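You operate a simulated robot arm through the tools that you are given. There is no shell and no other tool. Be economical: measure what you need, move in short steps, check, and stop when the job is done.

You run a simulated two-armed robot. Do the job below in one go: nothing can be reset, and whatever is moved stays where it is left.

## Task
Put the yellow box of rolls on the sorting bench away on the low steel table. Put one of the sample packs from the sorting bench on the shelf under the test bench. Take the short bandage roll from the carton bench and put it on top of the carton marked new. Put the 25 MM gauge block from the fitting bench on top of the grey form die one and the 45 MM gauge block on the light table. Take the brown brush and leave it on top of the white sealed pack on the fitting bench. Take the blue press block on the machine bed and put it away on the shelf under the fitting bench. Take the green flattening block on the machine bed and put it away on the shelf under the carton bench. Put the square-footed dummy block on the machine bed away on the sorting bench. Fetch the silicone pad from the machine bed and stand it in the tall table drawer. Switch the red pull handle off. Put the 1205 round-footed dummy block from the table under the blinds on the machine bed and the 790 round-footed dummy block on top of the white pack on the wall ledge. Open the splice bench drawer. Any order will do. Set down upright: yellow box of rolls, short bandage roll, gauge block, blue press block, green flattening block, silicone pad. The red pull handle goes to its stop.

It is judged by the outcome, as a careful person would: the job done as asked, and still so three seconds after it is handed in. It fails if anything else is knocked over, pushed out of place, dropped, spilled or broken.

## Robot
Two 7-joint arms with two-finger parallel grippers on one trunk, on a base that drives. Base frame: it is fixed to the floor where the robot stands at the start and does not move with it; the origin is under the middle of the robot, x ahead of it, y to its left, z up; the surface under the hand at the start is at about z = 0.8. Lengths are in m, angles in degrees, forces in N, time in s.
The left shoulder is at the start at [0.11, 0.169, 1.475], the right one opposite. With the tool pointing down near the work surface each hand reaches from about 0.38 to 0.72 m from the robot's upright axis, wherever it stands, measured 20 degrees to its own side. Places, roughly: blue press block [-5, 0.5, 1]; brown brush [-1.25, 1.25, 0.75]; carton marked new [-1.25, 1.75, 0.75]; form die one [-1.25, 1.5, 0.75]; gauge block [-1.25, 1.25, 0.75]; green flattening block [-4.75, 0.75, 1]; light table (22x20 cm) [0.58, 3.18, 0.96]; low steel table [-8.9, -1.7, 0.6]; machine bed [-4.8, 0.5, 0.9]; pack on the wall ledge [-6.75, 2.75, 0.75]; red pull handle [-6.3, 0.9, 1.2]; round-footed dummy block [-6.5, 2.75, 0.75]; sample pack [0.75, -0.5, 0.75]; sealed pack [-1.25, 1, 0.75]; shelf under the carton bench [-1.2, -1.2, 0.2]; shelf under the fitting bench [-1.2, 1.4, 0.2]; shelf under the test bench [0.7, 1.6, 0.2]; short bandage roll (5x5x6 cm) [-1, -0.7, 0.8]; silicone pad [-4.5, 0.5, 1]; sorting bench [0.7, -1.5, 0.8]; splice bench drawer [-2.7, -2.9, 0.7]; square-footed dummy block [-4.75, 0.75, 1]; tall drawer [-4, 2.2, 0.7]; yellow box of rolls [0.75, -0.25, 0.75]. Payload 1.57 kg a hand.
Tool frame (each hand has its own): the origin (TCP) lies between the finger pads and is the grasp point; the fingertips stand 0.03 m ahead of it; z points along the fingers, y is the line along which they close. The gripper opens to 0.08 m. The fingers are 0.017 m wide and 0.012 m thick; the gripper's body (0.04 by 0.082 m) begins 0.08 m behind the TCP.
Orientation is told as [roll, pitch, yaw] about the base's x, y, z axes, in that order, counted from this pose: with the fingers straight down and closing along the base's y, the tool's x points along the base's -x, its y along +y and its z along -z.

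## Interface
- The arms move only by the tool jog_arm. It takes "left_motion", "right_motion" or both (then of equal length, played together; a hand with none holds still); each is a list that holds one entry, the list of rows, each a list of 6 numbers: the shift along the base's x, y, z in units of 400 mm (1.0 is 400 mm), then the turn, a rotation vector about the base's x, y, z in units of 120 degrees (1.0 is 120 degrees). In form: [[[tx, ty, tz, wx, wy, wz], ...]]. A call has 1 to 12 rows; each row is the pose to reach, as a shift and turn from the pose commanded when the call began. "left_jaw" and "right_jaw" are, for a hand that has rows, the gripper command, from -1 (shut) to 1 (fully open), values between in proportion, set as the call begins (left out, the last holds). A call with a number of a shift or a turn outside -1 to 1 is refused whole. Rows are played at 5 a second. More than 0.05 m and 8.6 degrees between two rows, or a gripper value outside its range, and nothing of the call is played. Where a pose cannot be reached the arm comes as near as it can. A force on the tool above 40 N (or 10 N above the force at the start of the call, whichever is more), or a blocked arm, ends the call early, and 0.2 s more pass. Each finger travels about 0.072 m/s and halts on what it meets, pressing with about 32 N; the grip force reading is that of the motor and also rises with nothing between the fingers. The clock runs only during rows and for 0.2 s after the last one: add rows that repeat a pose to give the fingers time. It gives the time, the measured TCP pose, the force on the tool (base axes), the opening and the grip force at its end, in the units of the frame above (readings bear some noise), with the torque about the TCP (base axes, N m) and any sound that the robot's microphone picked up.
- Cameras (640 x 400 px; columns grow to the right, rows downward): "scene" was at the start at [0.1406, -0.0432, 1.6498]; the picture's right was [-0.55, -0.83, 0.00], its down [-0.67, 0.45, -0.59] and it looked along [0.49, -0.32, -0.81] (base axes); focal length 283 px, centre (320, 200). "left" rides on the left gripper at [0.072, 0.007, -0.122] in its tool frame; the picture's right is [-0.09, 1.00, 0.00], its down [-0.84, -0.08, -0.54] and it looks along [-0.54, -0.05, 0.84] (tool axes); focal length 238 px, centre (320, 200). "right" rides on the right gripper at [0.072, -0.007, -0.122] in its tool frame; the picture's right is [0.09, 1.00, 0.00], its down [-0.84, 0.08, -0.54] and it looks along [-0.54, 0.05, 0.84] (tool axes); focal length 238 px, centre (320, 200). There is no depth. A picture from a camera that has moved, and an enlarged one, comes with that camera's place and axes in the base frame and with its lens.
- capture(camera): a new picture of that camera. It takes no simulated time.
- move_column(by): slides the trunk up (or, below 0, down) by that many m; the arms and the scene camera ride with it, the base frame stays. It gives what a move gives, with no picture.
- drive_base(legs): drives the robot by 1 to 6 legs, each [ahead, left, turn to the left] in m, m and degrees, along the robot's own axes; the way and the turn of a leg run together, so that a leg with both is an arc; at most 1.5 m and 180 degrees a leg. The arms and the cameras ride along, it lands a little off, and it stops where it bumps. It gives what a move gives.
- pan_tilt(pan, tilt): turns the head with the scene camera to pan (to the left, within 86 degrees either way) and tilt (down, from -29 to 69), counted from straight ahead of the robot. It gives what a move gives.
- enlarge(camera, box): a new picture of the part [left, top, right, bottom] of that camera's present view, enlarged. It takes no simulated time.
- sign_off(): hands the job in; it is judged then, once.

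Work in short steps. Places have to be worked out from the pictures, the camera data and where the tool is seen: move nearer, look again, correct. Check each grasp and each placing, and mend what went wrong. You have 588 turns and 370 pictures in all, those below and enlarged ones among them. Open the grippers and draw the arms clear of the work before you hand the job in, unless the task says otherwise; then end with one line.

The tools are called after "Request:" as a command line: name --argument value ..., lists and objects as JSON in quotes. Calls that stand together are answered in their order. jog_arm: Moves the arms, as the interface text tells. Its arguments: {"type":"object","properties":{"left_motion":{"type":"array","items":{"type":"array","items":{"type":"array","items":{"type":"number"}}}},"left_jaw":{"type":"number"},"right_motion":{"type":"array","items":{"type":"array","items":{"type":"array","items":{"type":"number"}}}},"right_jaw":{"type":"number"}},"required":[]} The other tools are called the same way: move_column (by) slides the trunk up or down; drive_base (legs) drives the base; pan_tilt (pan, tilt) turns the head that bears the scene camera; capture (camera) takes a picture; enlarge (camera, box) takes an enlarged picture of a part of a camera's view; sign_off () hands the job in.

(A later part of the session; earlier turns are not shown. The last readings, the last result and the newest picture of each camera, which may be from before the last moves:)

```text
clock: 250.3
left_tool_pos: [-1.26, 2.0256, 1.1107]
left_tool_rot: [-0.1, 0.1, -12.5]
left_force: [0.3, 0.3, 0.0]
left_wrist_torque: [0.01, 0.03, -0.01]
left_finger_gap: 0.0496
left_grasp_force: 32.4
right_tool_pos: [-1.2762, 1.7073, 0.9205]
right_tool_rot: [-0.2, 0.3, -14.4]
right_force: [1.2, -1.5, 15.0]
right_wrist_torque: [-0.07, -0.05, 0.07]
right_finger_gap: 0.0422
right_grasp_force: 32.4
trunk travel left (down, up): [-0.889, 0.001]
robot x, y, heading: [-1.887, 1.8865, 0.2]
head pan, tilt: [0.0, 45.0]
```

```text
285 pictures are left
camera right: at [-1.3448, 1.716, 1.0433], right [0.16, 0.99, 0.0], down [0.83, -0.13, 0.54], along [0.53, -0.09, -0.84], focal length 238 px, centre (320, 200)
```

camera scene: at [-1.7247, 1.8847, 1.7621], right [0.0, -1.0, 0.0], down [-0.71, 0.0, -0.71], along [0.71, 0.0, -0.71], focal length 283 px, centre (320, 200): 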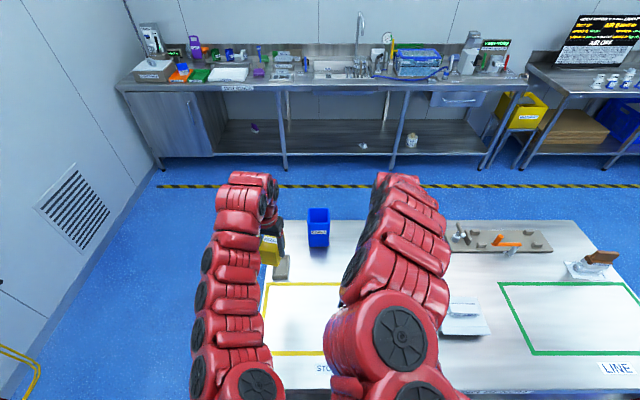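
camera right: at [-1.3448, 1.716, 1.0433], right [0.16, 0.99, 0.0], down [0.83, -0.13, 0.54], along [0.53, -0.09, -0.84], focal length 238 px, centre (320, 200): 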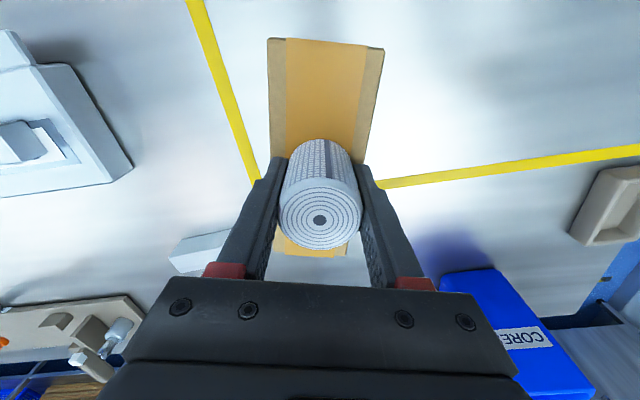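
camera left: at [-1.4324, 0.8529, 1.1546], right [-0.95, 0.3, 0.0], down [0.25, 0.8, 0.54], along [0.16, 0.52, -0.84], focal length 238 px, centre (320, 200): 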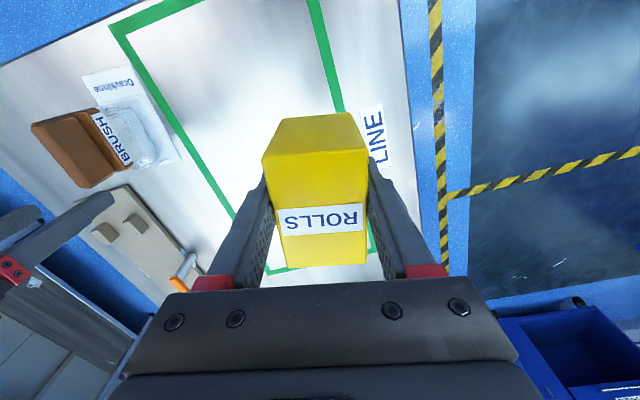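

Contact at 15 N, well centred. I release and lift.

Request:
jog_arm --right_motion '[[[0, 0, 0.005, 0, 0, 0], [0, 0, 0.005, 0, 0, 0], [0, 0, 0.005, 0, 0, 0], [0, 0, 0.005, 0, 0, 0]]]' --right_jaw 1

Request:
jog_arm --right_motion '[[[0, 0, 0.08, 0, 0, 0], [0, 0, 0.2, 0, 0, 0], [0, 0, 0.3, 0, 0, 0], [0, 0, 0.36, 0, 0, 0]]]'

Request:
capture --camera "right"

```text
clock: 251.3
left_tool_pos: [-1.2578, 2.0244, 1.1095]
left_tool_rot: [-0.1, 0.1, -12.6]
left_force: [0.5, -0.2, -0.4]
left_wrist_torque: [0.03, 0.01, 0.0]
left_finger_gap: 0.0491
left_grasp_force: 32.1
right_tool_pos: [-1.2749, 1.706, 0.9203]
right_tool_rot: [-0.1, 0.7, -14.5]
right_force: [0.6, -0.1, 0.0]
right_wrist_torque: [0.0, 0.0, -0.02]
right_finger_gap: 0.0801
right_grasp_force: 0.1
trunk travel left (down, up): [-0.889, 0.001]
robot x, y, heading: [-1.8839, 1.8864, 0.2]
head pan, tilt: [0.0, 45.0]
```

```text
clock: 252.3
left_tool_pos: [-1.259, 2.0259, 1.1108]
left_tool_rot: [-0.1, 0.2, -12.6]
left_force: [0.1, 0.8, -0.2]
left_wrist_torque: [-0.03, -0.02, -0.01]
left_finger_gap: 0.0491
left_grasp_force: 32.0
right_tool_pos: [-1.2732, 1.7075, 1.0639]
right_tool_rot: [-0.3, 1.0, -14.5]
right_force: [-0.5, -0.3, 0.1]
right_wrist_torque: [0.0, 0.01, 0.0]
right_finger_gap: 0.0798
right_grasp_force: 0.1
right hand out of reach, approached as far as the arm can: row 3, 4
trunk travel left (down, up): [-0.889, 0.001]
robot x, y, heading: [-1.8882, 1.8892, -0.2]
head pan, tilt: [0.0, 45.0]
```

```text
284 pictures are left
camera right: at [-1.3421, 1.7174, 1.1862], right [0.16, 0.99, 0.0], down [0.84, -0.13, 0.53], along [0.52, -0.09, -0.85], focal length 238 px, centre (320, 200)
```

right: 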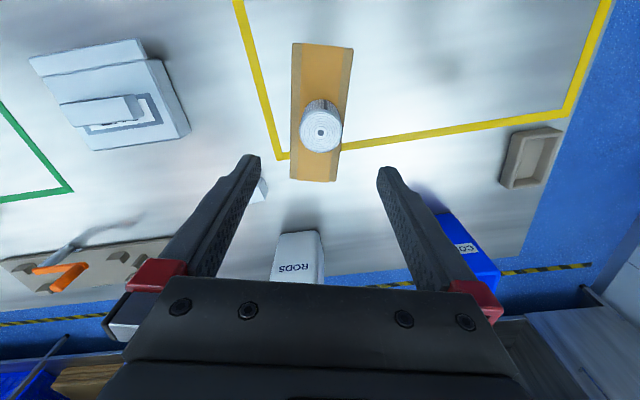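

The roll stands on the NEW carton. Next I turn west and survey the machine area.

Request:
drive_base --legs '[[-0.25, 0, 0], [0, -0.3, 0], [0, 0, 180]]'

Request:
pan_tilt --pan 0 --tilt 20

Request:
capture --camera "scene"

```text
clock: 263.2
left_tool_pos: [-2.7621, 1.4325, 1.1092]
left_tool_rot: [-0.1, 0.1, 170.1]
left_force: [0.6, 0.2, -0.1]
left_wrist_torque: [0.03, -0.02, 0.01]
left_finger_gap: 0.0494
left_grasp_force: 32.3
right_tool_pos: [-2.7638, 1.7485, 1.0626]
right_tool_rot: [-0.2, 0.9, 168.2]
right_force: [-0.5, -0.7, 0.6]
right_wrist_torque: [-0.03, -0.02, 0.02]
right_finger_gap: 0.08
right_grasp_force: 0.1
trunk travel left (down, up): [-0.889, 0.001]
robot x, y, heading: [-2.1423, 1.5956, -177.6]
head pan, tilt: [0.0, 45.0]
```

```text
clock: 264.1
left_tool_pos: [-2.7623, 1.4295, 1.1097]
left_tool_rot: [-0.2, 0.2, 170.0]
left_force: [-0.6, 0.7, -0.4]
left_wrist_torque: [0.02, -0.01, 0.0]
left_finger_gap: 0.0492
left_grasp_force: 32.5
right_tool_pos: [-2.7636, 1.7498, 1.0628]
right_tool_rot: [-0.2, 0.8, 168.2]
right_force: [-0.3, -0.6, 0.1]
right_wrist_torque: [0.03, 0.0, 0.0]
right_finger_gap: 0.0797
right_grasp_force: 0.1
trunk travel left (down, up): [-0.889, 0.001]
robot x, y, heading: [-2.1433, 1.598, -177.5]
head pan, tilt: [0.0, 20.0]
```

```text
283 pictures are left
camera scene: at [-2.3155, 1.5856, 1.8007], right [-0.05, 1.0, 0.0], down [0.34, 0.02, -0.94], along [-0.94, -0.04, -0.34], focal length 283 px, centre (320, 200)
```

scene: 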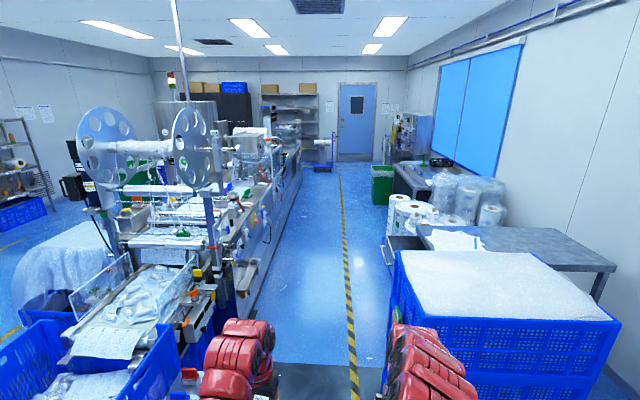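

The corridor (y≈1.0–1.95) is open. I drive west along it at y≈1.47 and look at the machine bed.

Request:
drive_base --legs '[[0.1, 0.12, -2.5], [1.5, 0, 0], [0.6, 0, 0]]'

Request:
pan_tilt --pan 65 --tilt 40

Request:
capture --camera "scene"

Request:
pan_tilt --pan -30 --tilt 30

Request:
capture --camera "scene"

```text
clock: 275.5
left_tool_pos: [-4.9556, 1.3276, 1.1098]
left_tool_rot: [-0.2, 0.0, 167.7]
left_force: [1.0, 1.0, -1.6]
left_wrist_torque: [0.04, 0.0, -0.01]
left_finger_gap: 0.0492
left_grasp_force: 31.7
right_tool_pos: [-4.9433, 1.6467, 1.0624]
right_tool_rot: [-0.1, 0.8, 165.9]
right_force: [0.3, -0.4, -0.1]
right_wrist_torque: [0.04, 0.03, 0.02]
right_finger_gap: 0.08
right_grasp_force: 0.1
trunk travel left (down, up): [-0.889, 0.001]
robot x, y, heading: [-4.3269, 1.4671, -179.8]
head pan, tilt: [0.0, 20.0]
```

```text
clock: 276.8
left_tool_pos: [-4.9574, 1.3275, 1.1092]
left_tool_rot: [-0.1, 0.2, 167.7]
left_force: [-0.2, -0.1, -0.9]
left_wrist_torque: [0.0, -0.01, 0.02]
left_finger_gap: 0.0493
left_grasp_force: 31.9
right_tool_pos: [-4.9448, 1.6466, 1.0622]
right_tool_rot: [-0.3, 0.9, 165.9]
right_force: [0.3, 0.6, -0.7]
right_wrist_torque: [0.02, 0.02, -0.02]
right_finger_gap: 0.0802
right_grasp_force: 0.0
trunk travel left (down, up): [-0.889, 0.001]
robot x, y, heading: [-4.331, 1.4675, -179.6]
head pan, tilt: [65.0, 40.0]
```

```text
282 pictures are left
camera scene: at [-4.4458, 1.3877, 1.7693], right [-0.91, 0.42, 0.0], down [0.27, 0.58, -0.77], along [-0.32, -0.7, -0.64], focal length 283 px, centre (320, 200)
```

scene: 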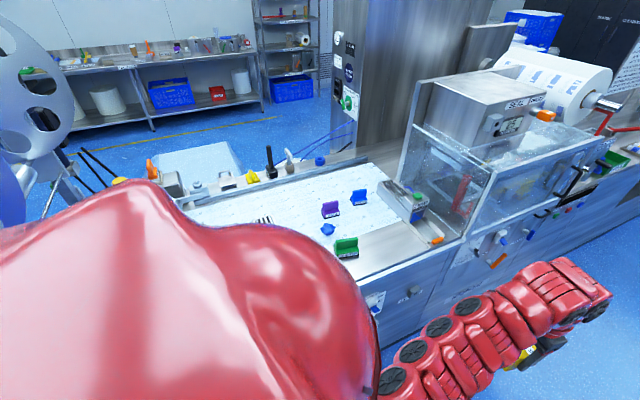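

```text
clock: 278.5
left_tool_pos: [-4.9566, 1.3271, 1.1101]
left_tool_rot: [-0.1, 0.1, 167.8]
left_force: [-0.3, 0.0, -0.7]
left_wrist_torque: [-0.01, 0.0, -0.01]
left_finger_gap: 0.0494
left_grasp_force: 31.9
right_tool_pos: [-4.9443, 1.6455, 1.0632]
right_tool_rot: [-0.1, 0.9, 166.0]
right_force: [0.4, -0.1, -1.0]
right_wrist_torque: [0.04, 0.0, -0.03]
right_finger_gap: 0.08
right_grasp_force: 0.1
trunk travel left (down, up): [-0.889, 0.001]
robot x, y, heading: [-4.3296, 1.4699, -179.6]
head pan, tilt: [-30.0, 30.0]
```

```text
281 pictures are left
camera scene: at [-4.4885, 1.5097, 1.7847], right [0.5, 0.87, 0.0], down [0.43, -0.25, -0.87], along [-0.75, 0.43, -0.5], focal length 283 px, centre (320, 200)
```

scene: 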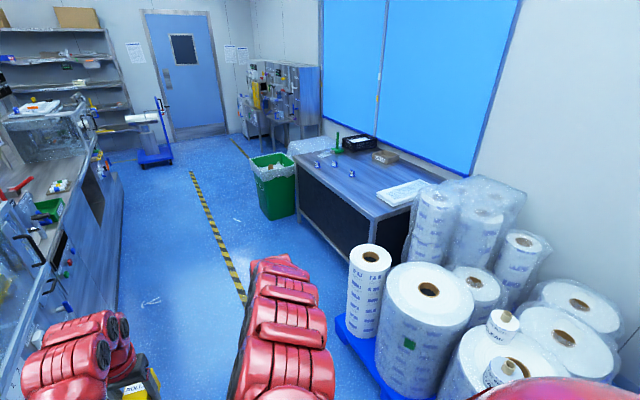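

The machine bed blocks are on my left; the table under the blinds is ahead on the right. With the right hand free, I first go to the blinds table.

Request:
drive_base --legs '[[1.5, 0, 0], [0.45, 0, 0], [0, 0, -90]]'

Request:
pan_tilt --pan 0 --tilt 35

Request:
capture --camera "scene"

```text
clock: 292.2
left_tool_pos: [-6.4423, 2.0897, 1.1093]
left_tool_rot: [-0.1, 0.0, 78.1]
left_force: [-0.4, -0.2, -0.6]
left_wrist_torque: [0.01, -0.04, -0.02]
left_finger_gap: 0.0492
left_grasp_force: 32.5
right_tool_pos: [-6.1252, 2.0794, 1.0627]
right_tool_rot: [-0.2, 0.8, 76.1]
right_force: [0.2, -0.8, 0.5]
right_wrist_torque: [-0.02, -0.01, -0.01]
right_finger_gap: 0.0798
right_grasp_force: 0.1
trunk travel left (down, up): [-0.889, 0.001]
robot x, y, heading: [-6.2963, 1.4602, 90.6]
head pan, tilt: [-30.0, 30.0]
```

```text
clock: 293.1
left_tool_pos: [-6.4423, 2.0885, 1.1094]
left_tool_rot: [-0.1, 0.1, 78.1]
left_force: [0.1, 0.7, -0.3]
left_wrist_torque: [-0.01, -0.02, 0.01]
left_finger_gap: 0.0494
left_grasp_force: 31.5
right_tool_pos: [-6.1251, 2.0789, 1.0622]
right_tool_rot: [-0.3, 0.8, 76.2]
right_force: [0.2, -0.4, -0.3]
right_wrist_torque: [0.02, 0.01, -0.01]
right_finger_gap: 0.0798
right_grasp_force: 0.1
trunk travel left (down, up): [-0.889, 0.001]
robot x, y, heading: [-6.294, 1.462, 90.3]
head pan, tilt: [0.0, 35.0]
```

```text
280 pictures are left
camera scene: at [-6.3008, 1.6282, 1.7769], right [1.0, 0.01, 0.0], down [0.01, -0.57, -0.82], along [-0.01, 0.82, -0.57], focal length 283 px, centre (320, 200)
```

scene: 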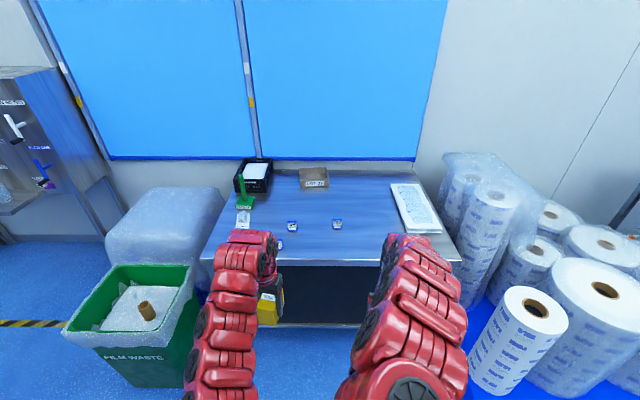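

Request:
enlarge --camera "scene" --box '[220, 150, 380, 260]'

Request:
enlarge --camera "scene" --box '[360, 150, 460, 250]'

```text
3.64 times, centred on (300, 205) of scene
camera zoom: at [-6.3008, 1.6282, 1.7769], right [1.0, 0.01, 0.0], down [0.01, -0.57, -0.82], along [-0.01, 0.82, -0.57], focal length 1030 px, centre (393, 182)
```

zoom: 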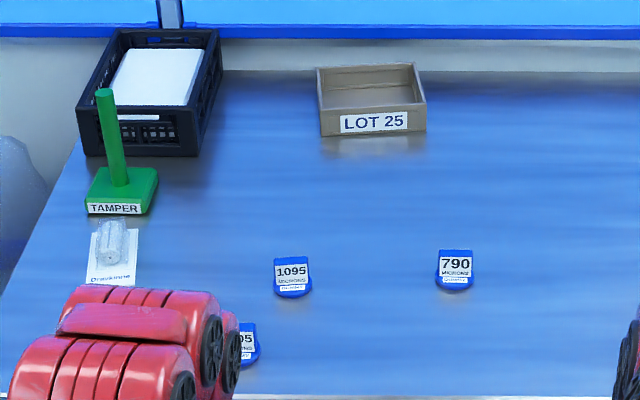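

```text
4.00 times, centred on (410, 200) of scene
camera zoom: at [-6.3008, 1.6282, 1.7769], right [1.0, 0.01, 0.0], down [0.01, -0.57, -0.82], along [-0.01, 0.82, -0.57], focal length 1133 px, centre (-40, 200)
```

zoom: 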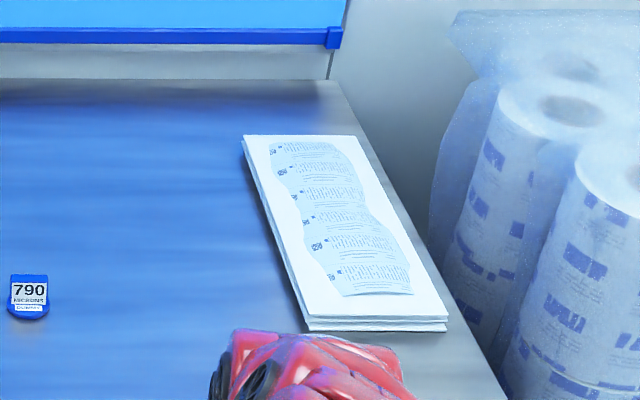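

Found 1095, 790 and "?05" (1205, to be confirmed), and the white Drawkinne pack at about (-6.73,2.81), matching the given place. I drive in to the 790 block first.

Request:
drive_base --legs '[[0, 0.1, 0], [0.68, 0, 0]]'

Request:
capture --camera "right"

Request:
capture --camera "left"

```text
clock: 297.6
left_tool_pos: [-6.5545, 2.7708, 1.1108]
left_tool_rot: [-0.2, 0.0, 78.5]
left_force: [1.1, 0.0, -1.5]
left_wrist_torque: [0.01, 0.03, 0.0]
left_finger_gap: 0.0493
left_grasp_force: 31.5
right_tool_pos: [-6.2369, 2.7637, 1.0637]
right_tool_rot: [-0.2, 0.8, 76.7]
right_force: [0.5, -0.1, -0.6]
right_wrist_torque: [0.0, 0.0, -0.02]
right_finger_gap: 0.0798
right_grasp_force: 0.0
trunk travel left (down, up): [-0.889, 0.001]
robot x, y, heading: [-6.408, 2.1492, 90.9]
head pan, tilt: [0.0, 35.0]
```

```text
277 pictures are left
camera right: at [-6.2463, 2.6928, 1.1856], right [-0.99, 0.14, 0.0], down [0.12, 0.84, 0.53], along [0.08, 0.52, -0.85], focal length 238 px, centre (320, 200)
```

right: 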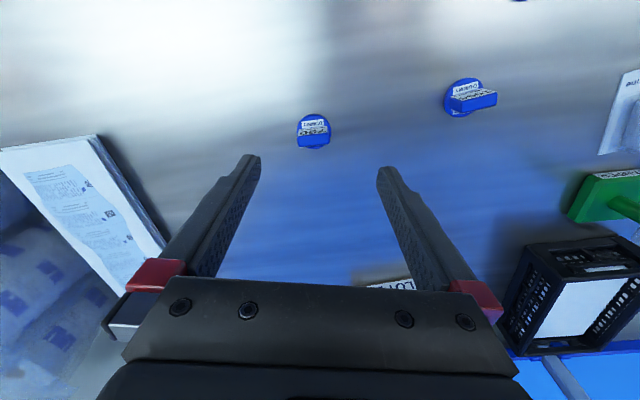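

```text
276 pictures are left
camera left: at [-6.5756, 2.7013, 1.2324], right [-0.96, 0.29, 0.0], down [0.24, 0.81, 0.54], along [0.16, 0.52, -0.84], focal length 238 px, centre (320, 200)
```

left: 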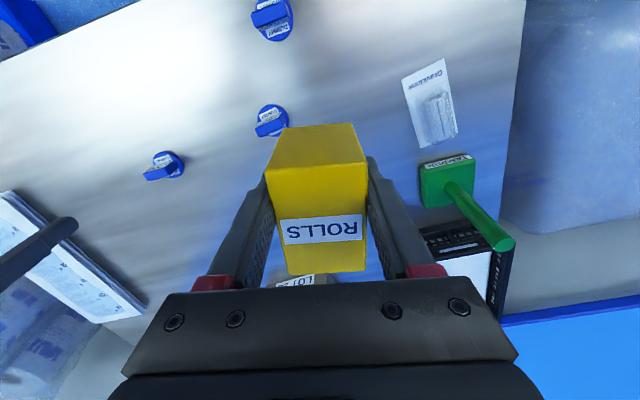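

The dummy blocks have a disk foot and an upright tab. 790 is at about (-6.22,2.785). I align and descend part-way.

Request:
jog_arm --right_motion '[[[0.02, 0.025, -0.1, 0, 0, 0.05], [0.042, 0.05, -0.2, 0, 0, 0.1], [0.042, 0.05, -0.32, 0, 0, 0.1], [0.042, 0.05, -0.42, 0, 0, 0.1]]]'

Request:
capture --camera "right"

```text
clock: 298.6
left_tool_pos: [-6.556, 2.7709, 1.1103]
left_tool_rot: [0.0, 0.1, 78.4]
left_force: [0.8, 0.0, 0.4]
left_wrist_torque: [0.01, 0.05, -0.01]
left_finger_gap: 0.0493
left_grasp_force: 31.9
right_tool_pos: [-6.2223, 2.7831, 0.8951]
right_tool_rot: [0.0, 0.8, 88.7]
right_force: [-0.6, -0.6, 0.0]
right_wrist_torque: [0.01, 0.01, -0.01]
right_finger_gap: 0.0799
right_grasp_force: 0.1
trunk travel left (down, up): [-0.889, 0.001]
robot x, y, heading: [-6.4051, 2.1452, 91.3]
head pan, tilt: [0.0, 35.0]
```

```text
275 pictures are left
camera right: at [-6.2163, 2.7113, 1.0171], right [-1.0, -0.07, 0.0], down [-0.06, 0.85, 0.53], along [-0.04, 0.53, -0.85], focal length 238 px, centre (320, 200)
```

right: 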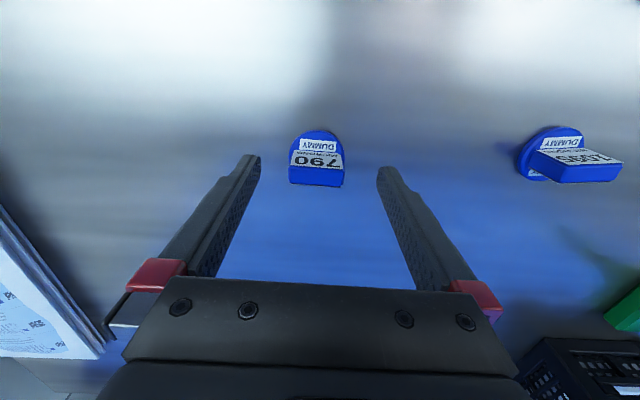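

Request:
jog_arm --right_motion '[[[0, 0.008, -0.04, 0, 0, 0], [0, 0.008, -0.08, 0, 0, 0], [0, 0.008, -0.1, 0, 0, 0]]]'

Request:
jog_arm --right_motion '[[[0, 0, 0, 0, 0, 0], [0, 0, 0, 0, 0, 0], [0, 0, 0, 0, 0, 0], [0, 0, 0, 0, 0, 0]]]' --right_jaw -1

Request:
jog_arm --right_motion '[[[0, 0, 0.08, 0, 0, 0], [0, 0, 0.2, 0, 0, 0], [0, 0, 0.3, 0, 0, 0]]]'

Request:
capture --camera "right"

```text
clock: 299.4
left_tool_pos: [-6.5547, 2.7716, 1.1096]
left_tool_rot: [-0.1, 0.1, 78.5]
left_force: [0.2, 0.3, -0.4]
left_wrist_torque: [0.01, -0.02, 0.01]
left_finger_gap: 0.0494
left_grasp_force: 32.1
right_tool_pos: [-6.2213, 2.7862, 0.8803]
right_tool_rot: [-0.1, 0.9, 88.7]
right_force: [0.0, 0.1, -0.6]
right_wrist_torque: [0.02, 0.0, -0.03]
right_finger_gap: 0.0798
right_grasp_force: 0.1
right hand out of reach, approached as far as the arm can: row 2, 3
trunk travel left (down, up): [-0.889, 0.001]
robot x, y, heading: [-6.4086, 2.1475, 91.2]
head pan, tilt: [0.0, 35.0]
```

```text
clock: 300.4
left_tool_pos: [-6.5538, 2.7716, 1.1091]
left_tool_rot: [0.0, 0.0, 78.4]
left_force: [-0.4, 0.1, -1.1]
left_wrist_torque: [0.0, -0.01, -0.01]
left_finger_gap: 0.0494
left_grasp_force: 31.9
right_tool_pos: [-6.2204, 2.7855, 0.8803]
right_tool_rot: [-0.2, 0.8, 88.7]
right_force: [-0.3, 0.9, -0.4]
right_wrist_torque: [-0.01, 0.0, 0.01]
right_finger_gap: 0.0
right_grasp_force: 21.4
trunk travel left (down, up): [-0.889, 0.001]
robot x, y, heading: [-6.4086, 2.1481, 90.9]
head pan, tilt: [0.0, 35.0]
```

```text
clock: 301.2
left_tool_pos: [-6.5538, 2.7713, 1.111]
left_tool_rot: [-0.1, 0.2, 78.3]
left_force: [0.2, -0.1, -1.1]
left_wrist_torque: [-0.02, -0.04, 0.0]
left_finger_gap: 0.0495
left_grasp_force: 32.3
right_tool_pos: [-6.2202, 2.7846, 1.0009]
right_tool_rot: [-0.1, 1.0, 88.7]
right_force: [0.5, -0.9, 0.1]
right_wrist_torque: [0.0, 0.03, 0.04]
right_finger_gap: 0.0
right_grasp_force: 21.5
trunk travel left (down, up): [-0.889, 0.001]
robot x, y, heading: [-6.4029, 2.1457, 91.3]
head pan, tilt: [0.0, 35.0]
```

```text
274 pictures are left
camera right: at [-6.2157, 2.7137, 1.124], right [-1.0, -0.07, 0.0], down [-0.06, 0.85, 0.53], along [-0.04, 0.53, -0.85], focal length 238 px, centre (320, 200)
```

right: 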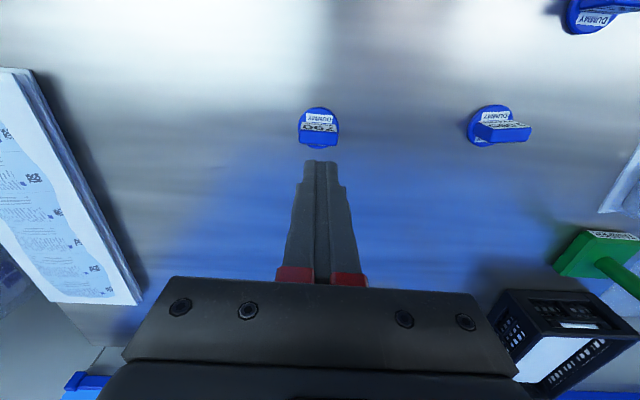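

The hand ran out of reach and closed above the block without touching it. I reopen, lower the trunk 0.1 m and try again.

Request:
move_column --by -0.1

Request:
jog_arm --right_motion '[[[0, 0, 0.05, 0, 0, 0], [0, 0, 0.05, 0, 0, 0], [0, 0, 0.03, 0, 0, 0], [0, 0, 0, 0, 0, 0]]]' --right_jaw 1

Request:
capture --camera "right"

```text
clock: 302.6
left_tool_pos: [-6.5548, 2.7709, 1.0095]
left_tool_rot: [-0.1, 0.1, 78.4]
left_force: [-0.2, 0.5, -0.9]
left_wrist_torque: [0.03, -0.01, -0.02]
left_finger_gap: 0.0491
left_grasp_force: 32.1
right_tool_pos: [-6.2194, 2.7861, 0.9022]
right_tool_rot: [-0.2, 0.8, 88.7]
right_force: [0.1, 0.2, 0.0]
right_wrist_torque: [0.01, -0.01, 0.01]
right_finger_gap: 0.0
right_grasp_force: 21.5
trunk travel left (down, up): [-0.789, 0.101]
robot x, y, heading: [-6.4061, 2.15, 91.2]
head pan, tilt: [0.0, 35.0]
```

```text
clock: 303.6
left_tool_pos: [-6.5551, 2.7711, 1.0108]
left_tool_rot: [-0.1, 0.2, 78.5]
left_force: [0.4, 0.0, -0.4]
left_wrist_torque: [0.0, 0.0, 0.02]
left_finger_gap: 0.0492
left_grasp_force: 32.0
right_tool_pos: [-6.2201, 2.7855, 0.9003]
right_tool_rot: [-0.2, 0.9, 88.8]
right_force: [-0.7, -0.7, 0.4]
right_wrist_torque: [0.01, -0.01, 0.0]
right_finger_gap: 0.0799
right_grasp_force: 0.0
trunk travel left (down, up): [-0.789, 0.101]
robot x, y, heading: [-6.4039, 2.1455, 90.8]
head pan, tilt: [0.0, 35.0]
```

```text
273 pictures are left
camera right: at [-6.2155, 2.7145, 1.023], right [-1.0, -0.07, 0.0], down [-0.06, 0.85, 0.53], along [-0.04, 0.53, -0.85], focal length 238 px, centre (320, 200)
```

right: 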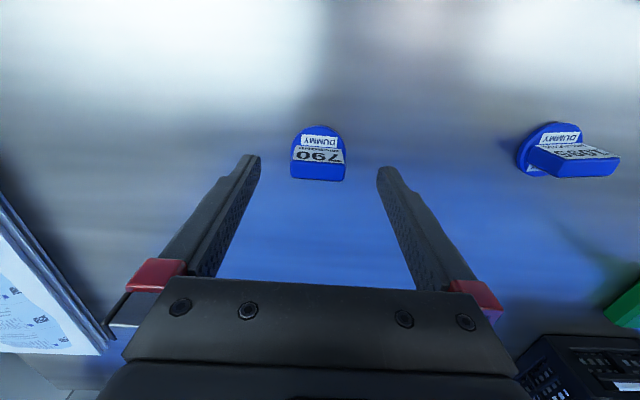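

Request:
jog_arm --right_motion '[[[0, 0.015, -0.06, 0, 0, 0], [0, 0.015, -0.09, 0, 0, 0], [0, 0.015, -0.1, 0, 0, 0], [0, 0.015, -0.11, 0, 0, 0], [0, 0.015, -0.12, 0, 0, 0], [0, 0.015, -0.13, 0, 0, 0], [0, 0.015, -0.14, 0, 0, 0]]]'

Request:
capture --camera "right"

```text
clock: 305.2
left_tool_pos: [-6.5534, 2.7721, 1.0091]
left_tool_rot: [-0.2, 0.2, 78.5]
left_force: [-0.9, 0.0, -0.5]
left_wrist_torque: [0.0, -0.01, 0.01]
left_finger_gap: 0.0489
left_grasp_force: 32.5
right_tool_pos: [-6.2192, 2.7909, 0.8455]
right_tool_rot: [-0.3, 0.9, 88.6]
right_force: [-0.4, 1.0, 0.2]
right_wrist_torque: [-0.02, -0.01, 0.04]
right_finger_gap: 0.0801
right_grasp_force: 0.1
trunk travel left (down, up): [-0.789, 0.101]
robot x, y, heading: [-6.4039, 2.1425, 91.1]
head pan, tilt: [0.0, 35.0]
```

```text
272 pictures are left
camera right: at [-6.215, 2.7202, 0.9681], right [-1.0, -0.07, 0.0], down [-0.06, 0.85, 0.53], along [-0.04, 0.53, -0.85], focal length 238 px, centre (320, 200)
```

right: 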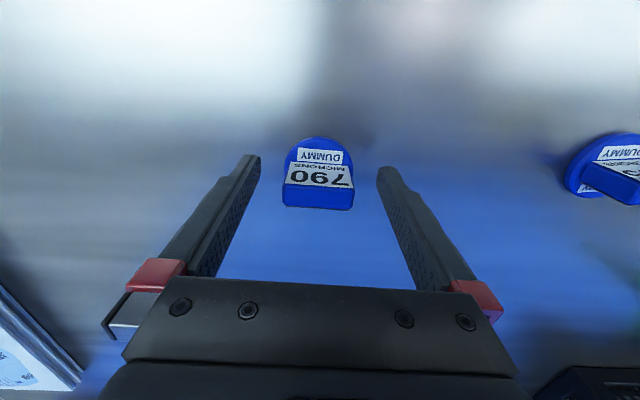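

Request:
jog_arm --right_motion '[[[0, 0, -0.01, 0, 0, 0], [0, 0, -0.018, 0, 0, 0]]]'

Request:
jog_arm --right_motion '[[[0, 0, 0, 0, 0, 0], [0, 0, 0, 0, 0, 0], [0, 0, 0, 0, 0, 0], [0, 0, 0, 0, 0, 0]]]' --right_jaw -1

Request:
jog_arm --right_motion '[[[0, 0, 0.08, 0, 0, 0], [0, 0, 0.2, 0, 0, 0], [0, 0, 0.3, 0, 0, 0]]]'

Request:
capture --camera "right"

```text
clock: 305.8
left_tool_pos: [-6.5555, 2.7716, 1.0095]
left_tool_rot: [-0.1, 0.2, 78.4]
left_force: [-0.3, 0.8, -1.9]
left_wrist_torque: [-0.01, 0.0, -0.02]
left_finger_gap: 0.0493
left_grasp_force: 31.2
right_tool_pos: [-6.2201, 2.7918, 0.8375]
right_tool_rot: [-0.2, 1.0, 88.7]
right_force: [0.3, 0.3, -0.4]
right_wrist_torque: [0.02, 0.02, 0.03]
right_finger_gap: 0.0801
right_grasp_force: 0.2
trunk travel left (down, up): [-0.789, 0.101]
robot x, y, heading: [-6.407, 2.1482, 91.1]
head pan, tilt: [0.0, 35.0]
```

```text
clock: 306.8
left_tool_pos: [-6.5554, 2.7711, 1.0089]
left_tool_rot: [-0.2, 0.2, 78.5]
left_force: [0.6, -0.2, 0.4]
left_wrist_torque: [-0.01, -0.01, 0.0]
left_finger_gap: 0.0495
left_grasp_force: 31.6
right_tool_pos: [-6.221, 2.7919, 0.838]
right_tool_rot: [-0.3, 0.8, 88.6]
right_force: [0.4, -0.4, 0.2]
right_wrist_torque: [-0.02, 0.03, 0.0]
right_finger_gap: 0.0491
right_grasp_force: 32.0
trunk travel left (down, up): [-0.789, 0.101]
robot x, y, heading: [-6.4019, 2.1467, 91.0]
head pan, tilt: [0.0, 35.0]
```

```text
clock: 307.6
left_tool_pos: [-6.5569, 2.7717, 1.0089]
left_tool_rot: [-0.2, 0.1, 78.6]
left_force: [0.4, 0.0, -0.8]
left_wrist_torque: [-0.02, 0.02, 0.04]
left_finger_gap: 0.0495
left_grasp_force: 31.6
right_tool_pos: [-6.2246, 2.7891, 0.9589]
right_tool_rot: [-0.3, 0.9, 88.7]
right_force: [-0.1, -1.3, -0.6]
right_wrist_torque: [0.0, 0.04, -0.05]
right_finger_gap: 0.049
right_grasp_force: 32.1
trunk travel left (down, up): [-0.789, 0.101]
robot x, y, heading: [-6.4062, 2.1446, 90.8]
head pan, tilt: [0.0, 35.0]
```

```text
271 pictures are left
camera right: at [-6.2202, 2.7184, 1.0825], right [-1.0, -0.07, 0.0], down [-0.06, 0.85, 0.53], along [-0.03, 0.53, -0.85], focal length 238 px, centre (320, 200)
```

right: 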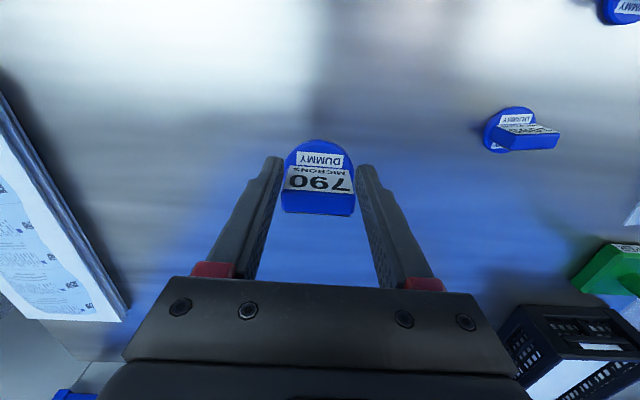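

790 is held. The pack's blister top is near (-6.727,2.848). I raise the trunk, shift left, and look.

Request:
move_column --by 0.1

Request:
drive_base --legs '[[0, 0.36, 0]]'

Request:
pan_tilt --pan 25 --tilt 40

Request:
capture --camera "scene"

Request:
capture --camera "left"

```text
clock: 308.9
left_tool_pos: [-6.5544, 2.7706, 1.1096]
left_tool_rot: [0.0, 0.2, 78.5]
left_force: [-0.8, 0.2, -0.5]
left_wrist_torque: [-0.02, 0.05, 0.0]
left_finger_gap: 0.0494
left_grasp_force: 32.3
right_tool_pos: [-6.2222, 2.7901, 1.0582]
right_tool_rot: [-0.1, 0.8, 88.7]
right_force: [0.3, -0.7, -1.6]
right_wrist_torque: [-0.01, 0.05, 0.0]
right_finger_gap: 0.0491
right_grasp_force: 32.0
trunk travel left (down, up): [-0.889, 0.001]
robot x, y, heading: [-6.4067, 2.1453, 91.0]
head pan, tilt: [0.0, 35.0]
```

```text
clock: 311.2
left_tool_pos: [-6.9106, 2.7654, 1.1095]
left_tool_rot: [0.0, 0.1, 78.6]
left_force: [0.6, 0.1, -0.1]
left_wrist_torque: [-0.01, -0.01, 0.01]
left_finger_gap: 0.0494
left_grasp_force: 32.3
right_tool_pos: [-6.5792, 2.7847, 1.0583]
right_tool_rot: [-0.1, 0.9, 88.6]
right_force: [-0.2, -0.2, -0.7]
right_wrist_torque: [0.02, 0.03, 0.0]
right_finger_gap: 0.0491
right_grasp_force: 32.1
trunk travel left (down, up): [-0.889, 0.001]
robot x, y, heading: [-6.7634, 2.1379, 91.1]
head pan, tilt: [0.0, 35.0]
```

```text
clock: 312.1
left_tool_pos: [-6.9126, 2.7648, 1.1083]
left_tool_rot: [-0.2, 0.2, 78.5]
left_force: [0.6, -0.8, 0.0]
left_wrist_torque: [-0.01, -0.01, -0.04]
left_finger_gap: 0.0493
left_grasp_force: 32.1
right_tool_pos: [-6.5799, 2.7824, 1.0595]
right_tool_rot: [-0.2, 0.9, 88.7]
right_force: [0.2, 0.7, -0.8]
right_wrist_torque: [-0.04, -0.03, 0.02]
right_finger_gap: 0.0491
right_grasp_force: 31.6
trunk travel left (down, up): [-0.889, 0.001]
robot x, y, heading: [-6.7621, 2.138, 90.8]
head pan, tilt: [25.0, 40.0]
```

```text
270 pictures are left
camera scene: at [-6.8028, 2.294, 1.7693], right [0.9, 0.44, 0.0], down [0.28, -0.58, -0.77], along [-0.34, 0.69, -0.64], focal length 283 px, centre (320, 200)
```

scene: 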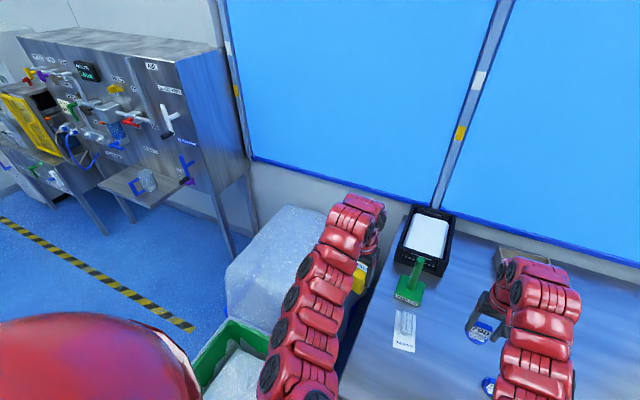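

```text
269 pictures are left
camera left: at [-6.9329, 2.6953, 1.232], right [-0.96, 0.29, 0.0], down [0.24, 0.81, 0.54], along [0.16, 0.52, -0.84], focal length 238 px, centre (320, 200)
```

left: 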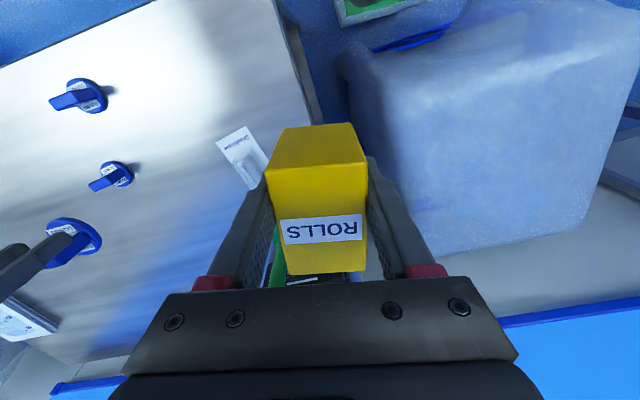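

Request:
drive_base --legs '[[0.05, 0.15, 0]]'

Request:
capture --camera "right"

```text
clock: 313.4
left_tool_pos: [-6.8568, 2.8111, 1.11]
left_tool_rot: [-0.1, 0.2, 70.5]
left_force: [1.1, 0.3, -0.7]
left_wrist_torque: [-0.02, 0.01, 0.0]
left_finger_gap: 0.0495
left_grasp_force: 32.2
right_tool_pos: [-6.5251, 2.784, 1.058]
right_tool_rot: [-0.1, 0.8, 80.6]
right_force: [-0.3, 0.1, -0.7]
right_wrist_torque: [-0.04, -0.01, 0.01]
right_finger_gap: 0.0489
right_grasp_force: 31.7
trunk travel left (down, up): [-0.889, 0.001]
robot x, y, heading: [-6.7971, 2.1725, 82.8]
head pan, tilt: [25.0, 40.0]
stopped in leg 1: the robot was blocked; the commanded pose is now the measured one
```

```text
268 pictures are left
camera right: at [-6.5296, 2.7114, 1.1817], right [-1.0, 0.07, 0.0], down [0.06, 0.85, 0.53], along [0.04, 0.53, -0.85], focal length 238 px, centre (320, 200)
```

right: 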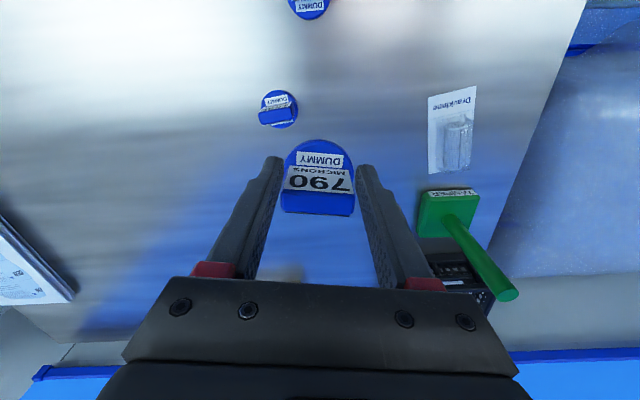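

The base touched something on the left (the film-waste bin), so I back away right at once, and will reach the pack with a more turned heading instead. I look at the bin too.

Request:
drive_base --legs '[[-0.1, -0.25, 0]]'

Request:
pan_tilt --pan 55 --tilt 50

Request:
capture --camera "scene"

```text
clock: 315.3
left_tool_pos: [-6.6184, 2.6847, 1.1083]
left_tool_rot: [-0.1, 0.1, 70.2]
left_force: [-0.4, -0.5, -0.9]
left_wrist_torque: [-0.01, -0.01, 0.02]
left_finger_gap: 0.0492
left_grasp_force: 32.3
right_tool_pos: [-6.2839, 2.6545, 1.0584]
right_tool_rot: [-0.2, 0.8, 80.3]
right_force: [-0.5, 0.5, 0.9]
right_wrist_torque: [-0.02, 0.01, 0.03]
right_finger_gap: 0.0493
right_grasp_force: 31.9
trunk travel left (down, up): [-0.889, 0.001]
robot x, y, heading: [-6.5581, 2.0429, 82.9]
head pan, tilt: [25.0, 40.0]
```

```text
clock: 316.2
left_tool_pos: [-6.6162, 2.6833, 1.1104]
left_tool_rot: [-0.2, 0.2, 70.2]
left_force: [0.0, -0.2, -1.9]
left_wrist_torque: [-0.02, 0.0, -0.01]
left_finger_gap: 0.0492
left_grasp_force: 32.1
right_tool_pos: [-6.2836, 2.6548, 1.059]
right_tool_rot: [-0.1, 0.8, 80.3]
right_force: [1.2, -0.8, -0.1]
right_wrist_torque: [0.0, 0.0, 0.04]
right_finger_gap: 0.0493
right_grasp_force: 32.0
trunk travel left (down, up): [-0.889, 0.001]
robot x, y, heading: [-6.5602, 2.0431, 82.8]
head pan, tilt: [55.0, 50.0]
```

```text
267 pictures are left
camera scene: at [-6.6072, 2.1733, 1.7552], right [0.67, 0.74, 0.0], down [0.57, -0.52, -0.64], along [-0.48, 0.43, -0.77], focal length 283 px, centre (320, 200)
```

scene: 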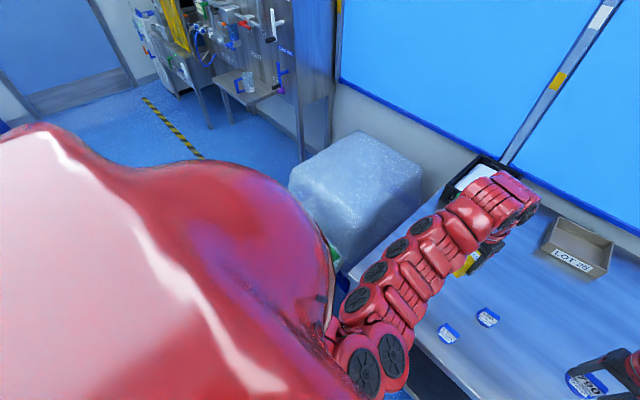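

Nothing looks upset. I turn to about heading 125° and approach the pack from there.

Request:
drive_base --legs '[[0, 0, 42]]'

Request:
pan_tilt --pan 0 --tilt 45

Request:
capture --camera "scene"

```text
clock: 318.6
left_tool_pos: [-7.0273, 2.4826, 1.1098]
left_tool_rot: [-0.1, 0.2, 112.0]
left_force: [0.2, 0.8, -0.6]
left_wrist_torque: [-0.02, -0.03, -0.02]
left_finger_gap: 0.0495
left_grasp_force: 31.9
right_tool_pos: [-6.7614, 2.6824, 1.0585]
right_tool_rot: [-0.1, 0.9, 122.2]
right_force: [-0.3, -0.8, -1.0]
right_wrist_torque: [0.02, -0.01, 0.01]
right_finger_gap: 0.0488
right_grasp_force: 31.7
trunk travel left (down, up): [-0.889, 0.001]
robot x, y, heading: [-6.5596, 2.041, 124.4]
head pan, tilt: [55.0, 50.0]
```

```text
clock: 319.8
left_tool_pos: [-7.0279, 2.4831, 1.1092]
left_tool_rot: [-0.3, 0.3, 111.9]
left_force: [-0.5, -0.1, -0.3]
left_wrist_torque: [-0.02, -0.03, 0.0]
left_finger_gap: 0.0493
left_grasp_force: 32.4
right_tool_pos: [-6.7607, 2.6827, 1.0593]
right_tool_rot: [-0.1, 0.9, 122.1]
right_force: [-0.6, 0.5, -0.8]
right_wrist_torque: [-0.01, 0.01, -0.01]
right_finger_gap: 0.0489
right_grasp_force: 32.2
trunk travel left (down, up): [-0.889, 0.001]
robot x, y, heading: [-6.5598, 2.0458, 124.6]
head pan, tilt: [0.0, 45.0]
```

```text
266 pictures are left
camera scene: at [-6.652, 2.1746, 1.7621], right [0.82, 0.57, 0.0], down [0.4, -0.58, -0.71], along [-0.4, 0.58, -0.71], focal length 283 px, centre (320, 200)
```

scene: 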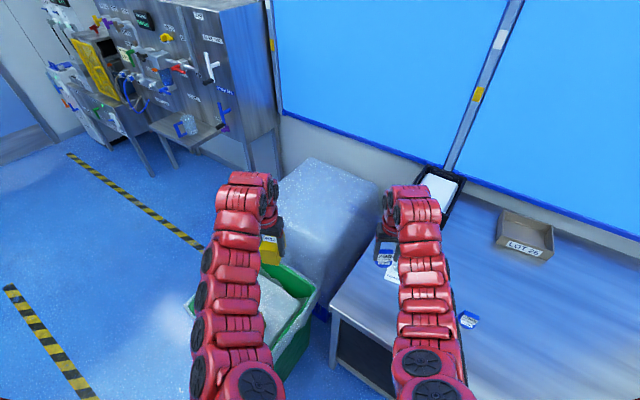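

Request:
drive_base --legs '[[0.12, -0.116, 0]]'

Request:
capture --camera "right"

```text
clock: 321.3
left_tool_pos: [-7.0041, 2.6418, 1.1102]
left_tool_rot: [-0.1, 0.2, 112.3]
left_force: [-1.2, -0.4, 0.2]
left_wrist_torque: [0.02, 0.02, -0.01]
left_finger_gap: 0.0492
left_grasp_force: 31.9
right_tool_pos: [-6.7365, 2.8435, 1.06]
right_tool_rot: [-0.2, 0.8, 122.5]
right_force: [0.2, 0.0, -1.0]
right_wrist_torque: [-0.04, 0.02, -0.02]
right_finger_gap: 0.0491
right_grasp_force: 32.3
trunk travel left (down, up): [-0.889, 0.001]
robot x, y, heading: [-6.5356, 2.2057, 124.5]
head pan, tilt: [0.0, 45.0]
```

```text
265 pictures are left
camera right: at [-6.6942, 2.7852, 1.1828], right [-0.79, -0.61, 0.0], down [-0.52, 0.67, 0.53], along [-0.32, 0.42, -0.85], focal length 238 px, centre (320, 200)
```

right: 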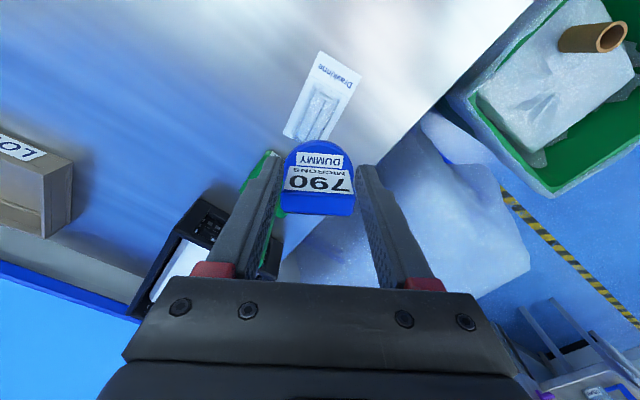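

The block is right above the blister top. I lower the trunk 0.1 m, then lower the hand gently.

Request:
move_column --by -0.1

Request:
capture --camera "right"

```text
clock: 322.6
left_tool_pos: [-7.0035, 2.6435, 1.0098]
left_tool_rot: [-0.1, 0.3, 112.3]
left_force: [-0.1, 0.4, -0.9]
left_wrist_torque: [0.01, 0.0, -0.01]
left_finger_gap: 0.0491
left_grasp_force: 31.8
right_tool_pos: [-6.7367, 2.8455, 0.9604]
right_tool_rot: [0.0, 0.8, 122.4]
right_force: [0.6, 0.2, -0.9]
right_wrist_torque: [0.0, 0.02, -0.02]
right_finger_gap: 0.0488
right_grasp_force: 32.2
trunk travel left (down, up): [-0.789, 0.101]
robot x, y, heading: [-6.5313, 2.2066, 124.8]
head pan, tilt: [0.0, 45.0]
```

```text
264 pictures are left
camera right: at [-6.6939, 2.7874, 1.0817], right [-0.79, -0.61, 0.0], down [-0.52, 0.67, 0.53], along [-0.32, 0.42, -0.85], focal length 238 px, centre (320, 200)
```

right: 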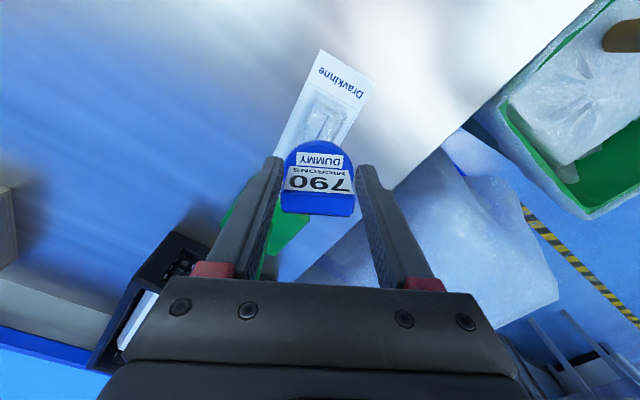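

Request:
jog_arm --right_motion '[[[0, -0.01, -0.1, 0, 0, 0], [0, -0.01, -0.15, 0, 0, 0], [0, -0.01, -0.165, 0, 0, 0], [0, -0.01, -0.18, 0, 0, 0], [0, -0.01, -0.19, 0, 0, 0], [0, -0.01, -0.2, 0, 0, 0], [0, -0.01, -0.21, 0, 0, 0], [0, -0.01, -0.22, 0, 0, 0]]]'

Request:
capture --camera "right"

```text
clock: 324.4
left_tool_pos: [-7.0022, 2.6415, 1.0119]
left_tool_rot: [-0.1, 0.1, 112.2]
left_force: [0.1, -0.2, 0.2]
left_wrist_torque: [-0.01, -0.02, -0.04]
left_finger_gap: 0.0491
left_grasp_force: 32.1
right_tool_pos: [-6.7364, 2.8401, 0.8755]
right_tool_rot: [-0.1, 0.5, 122.4]
right_force: [0.8, 2.2, 23.5]
right_wrist_torque: [0.21, 0.1, 0.01]
right_finger_gap: 0.0498
right_grasp_force: 32.3
trunk travel left (down, up): [-0.789, 0.101]
robot x, y, heading: [-6.5324, 2.2043, 124.6]
head pan, tilt: [0.0, 45.0]
```

```text
263 pictures are left
camera right: at [-6.6927, 2.7822, 0.9973], right [-0.79, -0.61, 0.0], down [-0.52, 0.67, 0.53], along [-0.33, 0.42, -0.85], focal length 238 px, centre (320, 200)
```

right: 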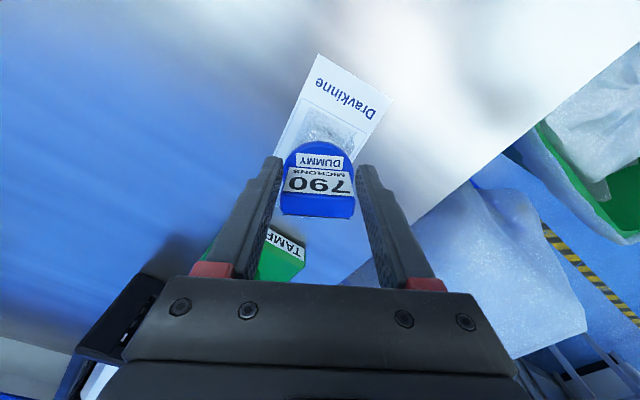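

Contact made. I release and lift.

Request:
jog_arm --right_motion '[[[0, 0, 0.005, 0, 0, 0], [0, 0, 0.005, 0, 0, 0], [0, 0, 0.005, 0, 0, 0], [0, 0, 0.005, 0, 0, 0]]]' --right_jaw 1

Request:
jog_arm --right_motion '[[[0, 0, 0.06, 0, 0, 0], [0, 0, 0.15, 0, 0, 0], [0, 0, 0.22, 0, 0, 0]]]'

Request:
capture --camera "right"

```text
clock: 325.4
left_tool_pos: [-7.0033, 2.6432, 1.0109]
left_tool_rot: [-0.2, 0.2, 112.3]
left_force: [-0.8, 0.3, -1.4]
left_wrist_torque: [0.01, -0.01, 0.0]
left_finger_gap: 0.0494
left_grasp_force: 32.1
right_tool_pos: [-6.735, 2.8401, 0.8735]
right_tool_rot: [-0.1, 0.7, 122.4]
right_force: [0.1, 0.9, 0.0]
right_wrist_torque: [0.0, 0.02, 0.01]
right_finger_gap: 0.0799
right_grasp_force: 0.0
trunk travel left (down, up): [-0.789, 0.101]
robot x, y, heading: [-6.5356, 2.2081, 124.7]
head pan, tilt: [0.0, 45.0]
```

```text
clock: 326.2
left_tool_pos: [-7.0025, 2.6435, 1.0111]
left_tool_rot: [-0.1, 0.2, 112.4]
left_force: [0.1, 0.6, -1.1]
left_wrist_torque: [-0.01, -0.01, -0.03]
left_finger_gap: 0.0494
left_grasp_force: 31.8
right_tool_pos: [-6.7369, 2.8425, 0.9632]
right_tool_rot: [-0.2, 0.8, 122.4]
right_force: [0.0, -0.1, -0.3]
right_wrist_torque: [0.06, 0.02, -0.01]
right_finger_gap: 0.0799
right_grasp_force: 0.0
trunk travel left (down, up): [-0.789, 0.101]
robot x, y, heading: [-6.5318, 2.2068, 124.9]
head pan, tilt: [0.0, 45.0]
```

```text
262 pictures are left
camera right: at [-6.6936, 2.7835, 1.0852], right [-0.79, -0.61, 0.0], down [-0.52, 0.67, 0.53], along [-0.32, 0.42, -0.85], focal length 238 px, centre (320, 200)
```

right: 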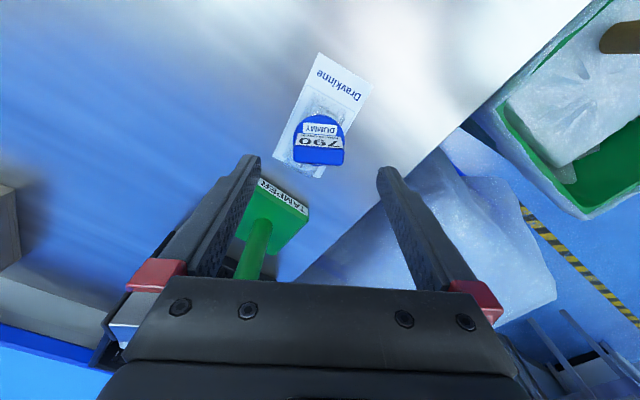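

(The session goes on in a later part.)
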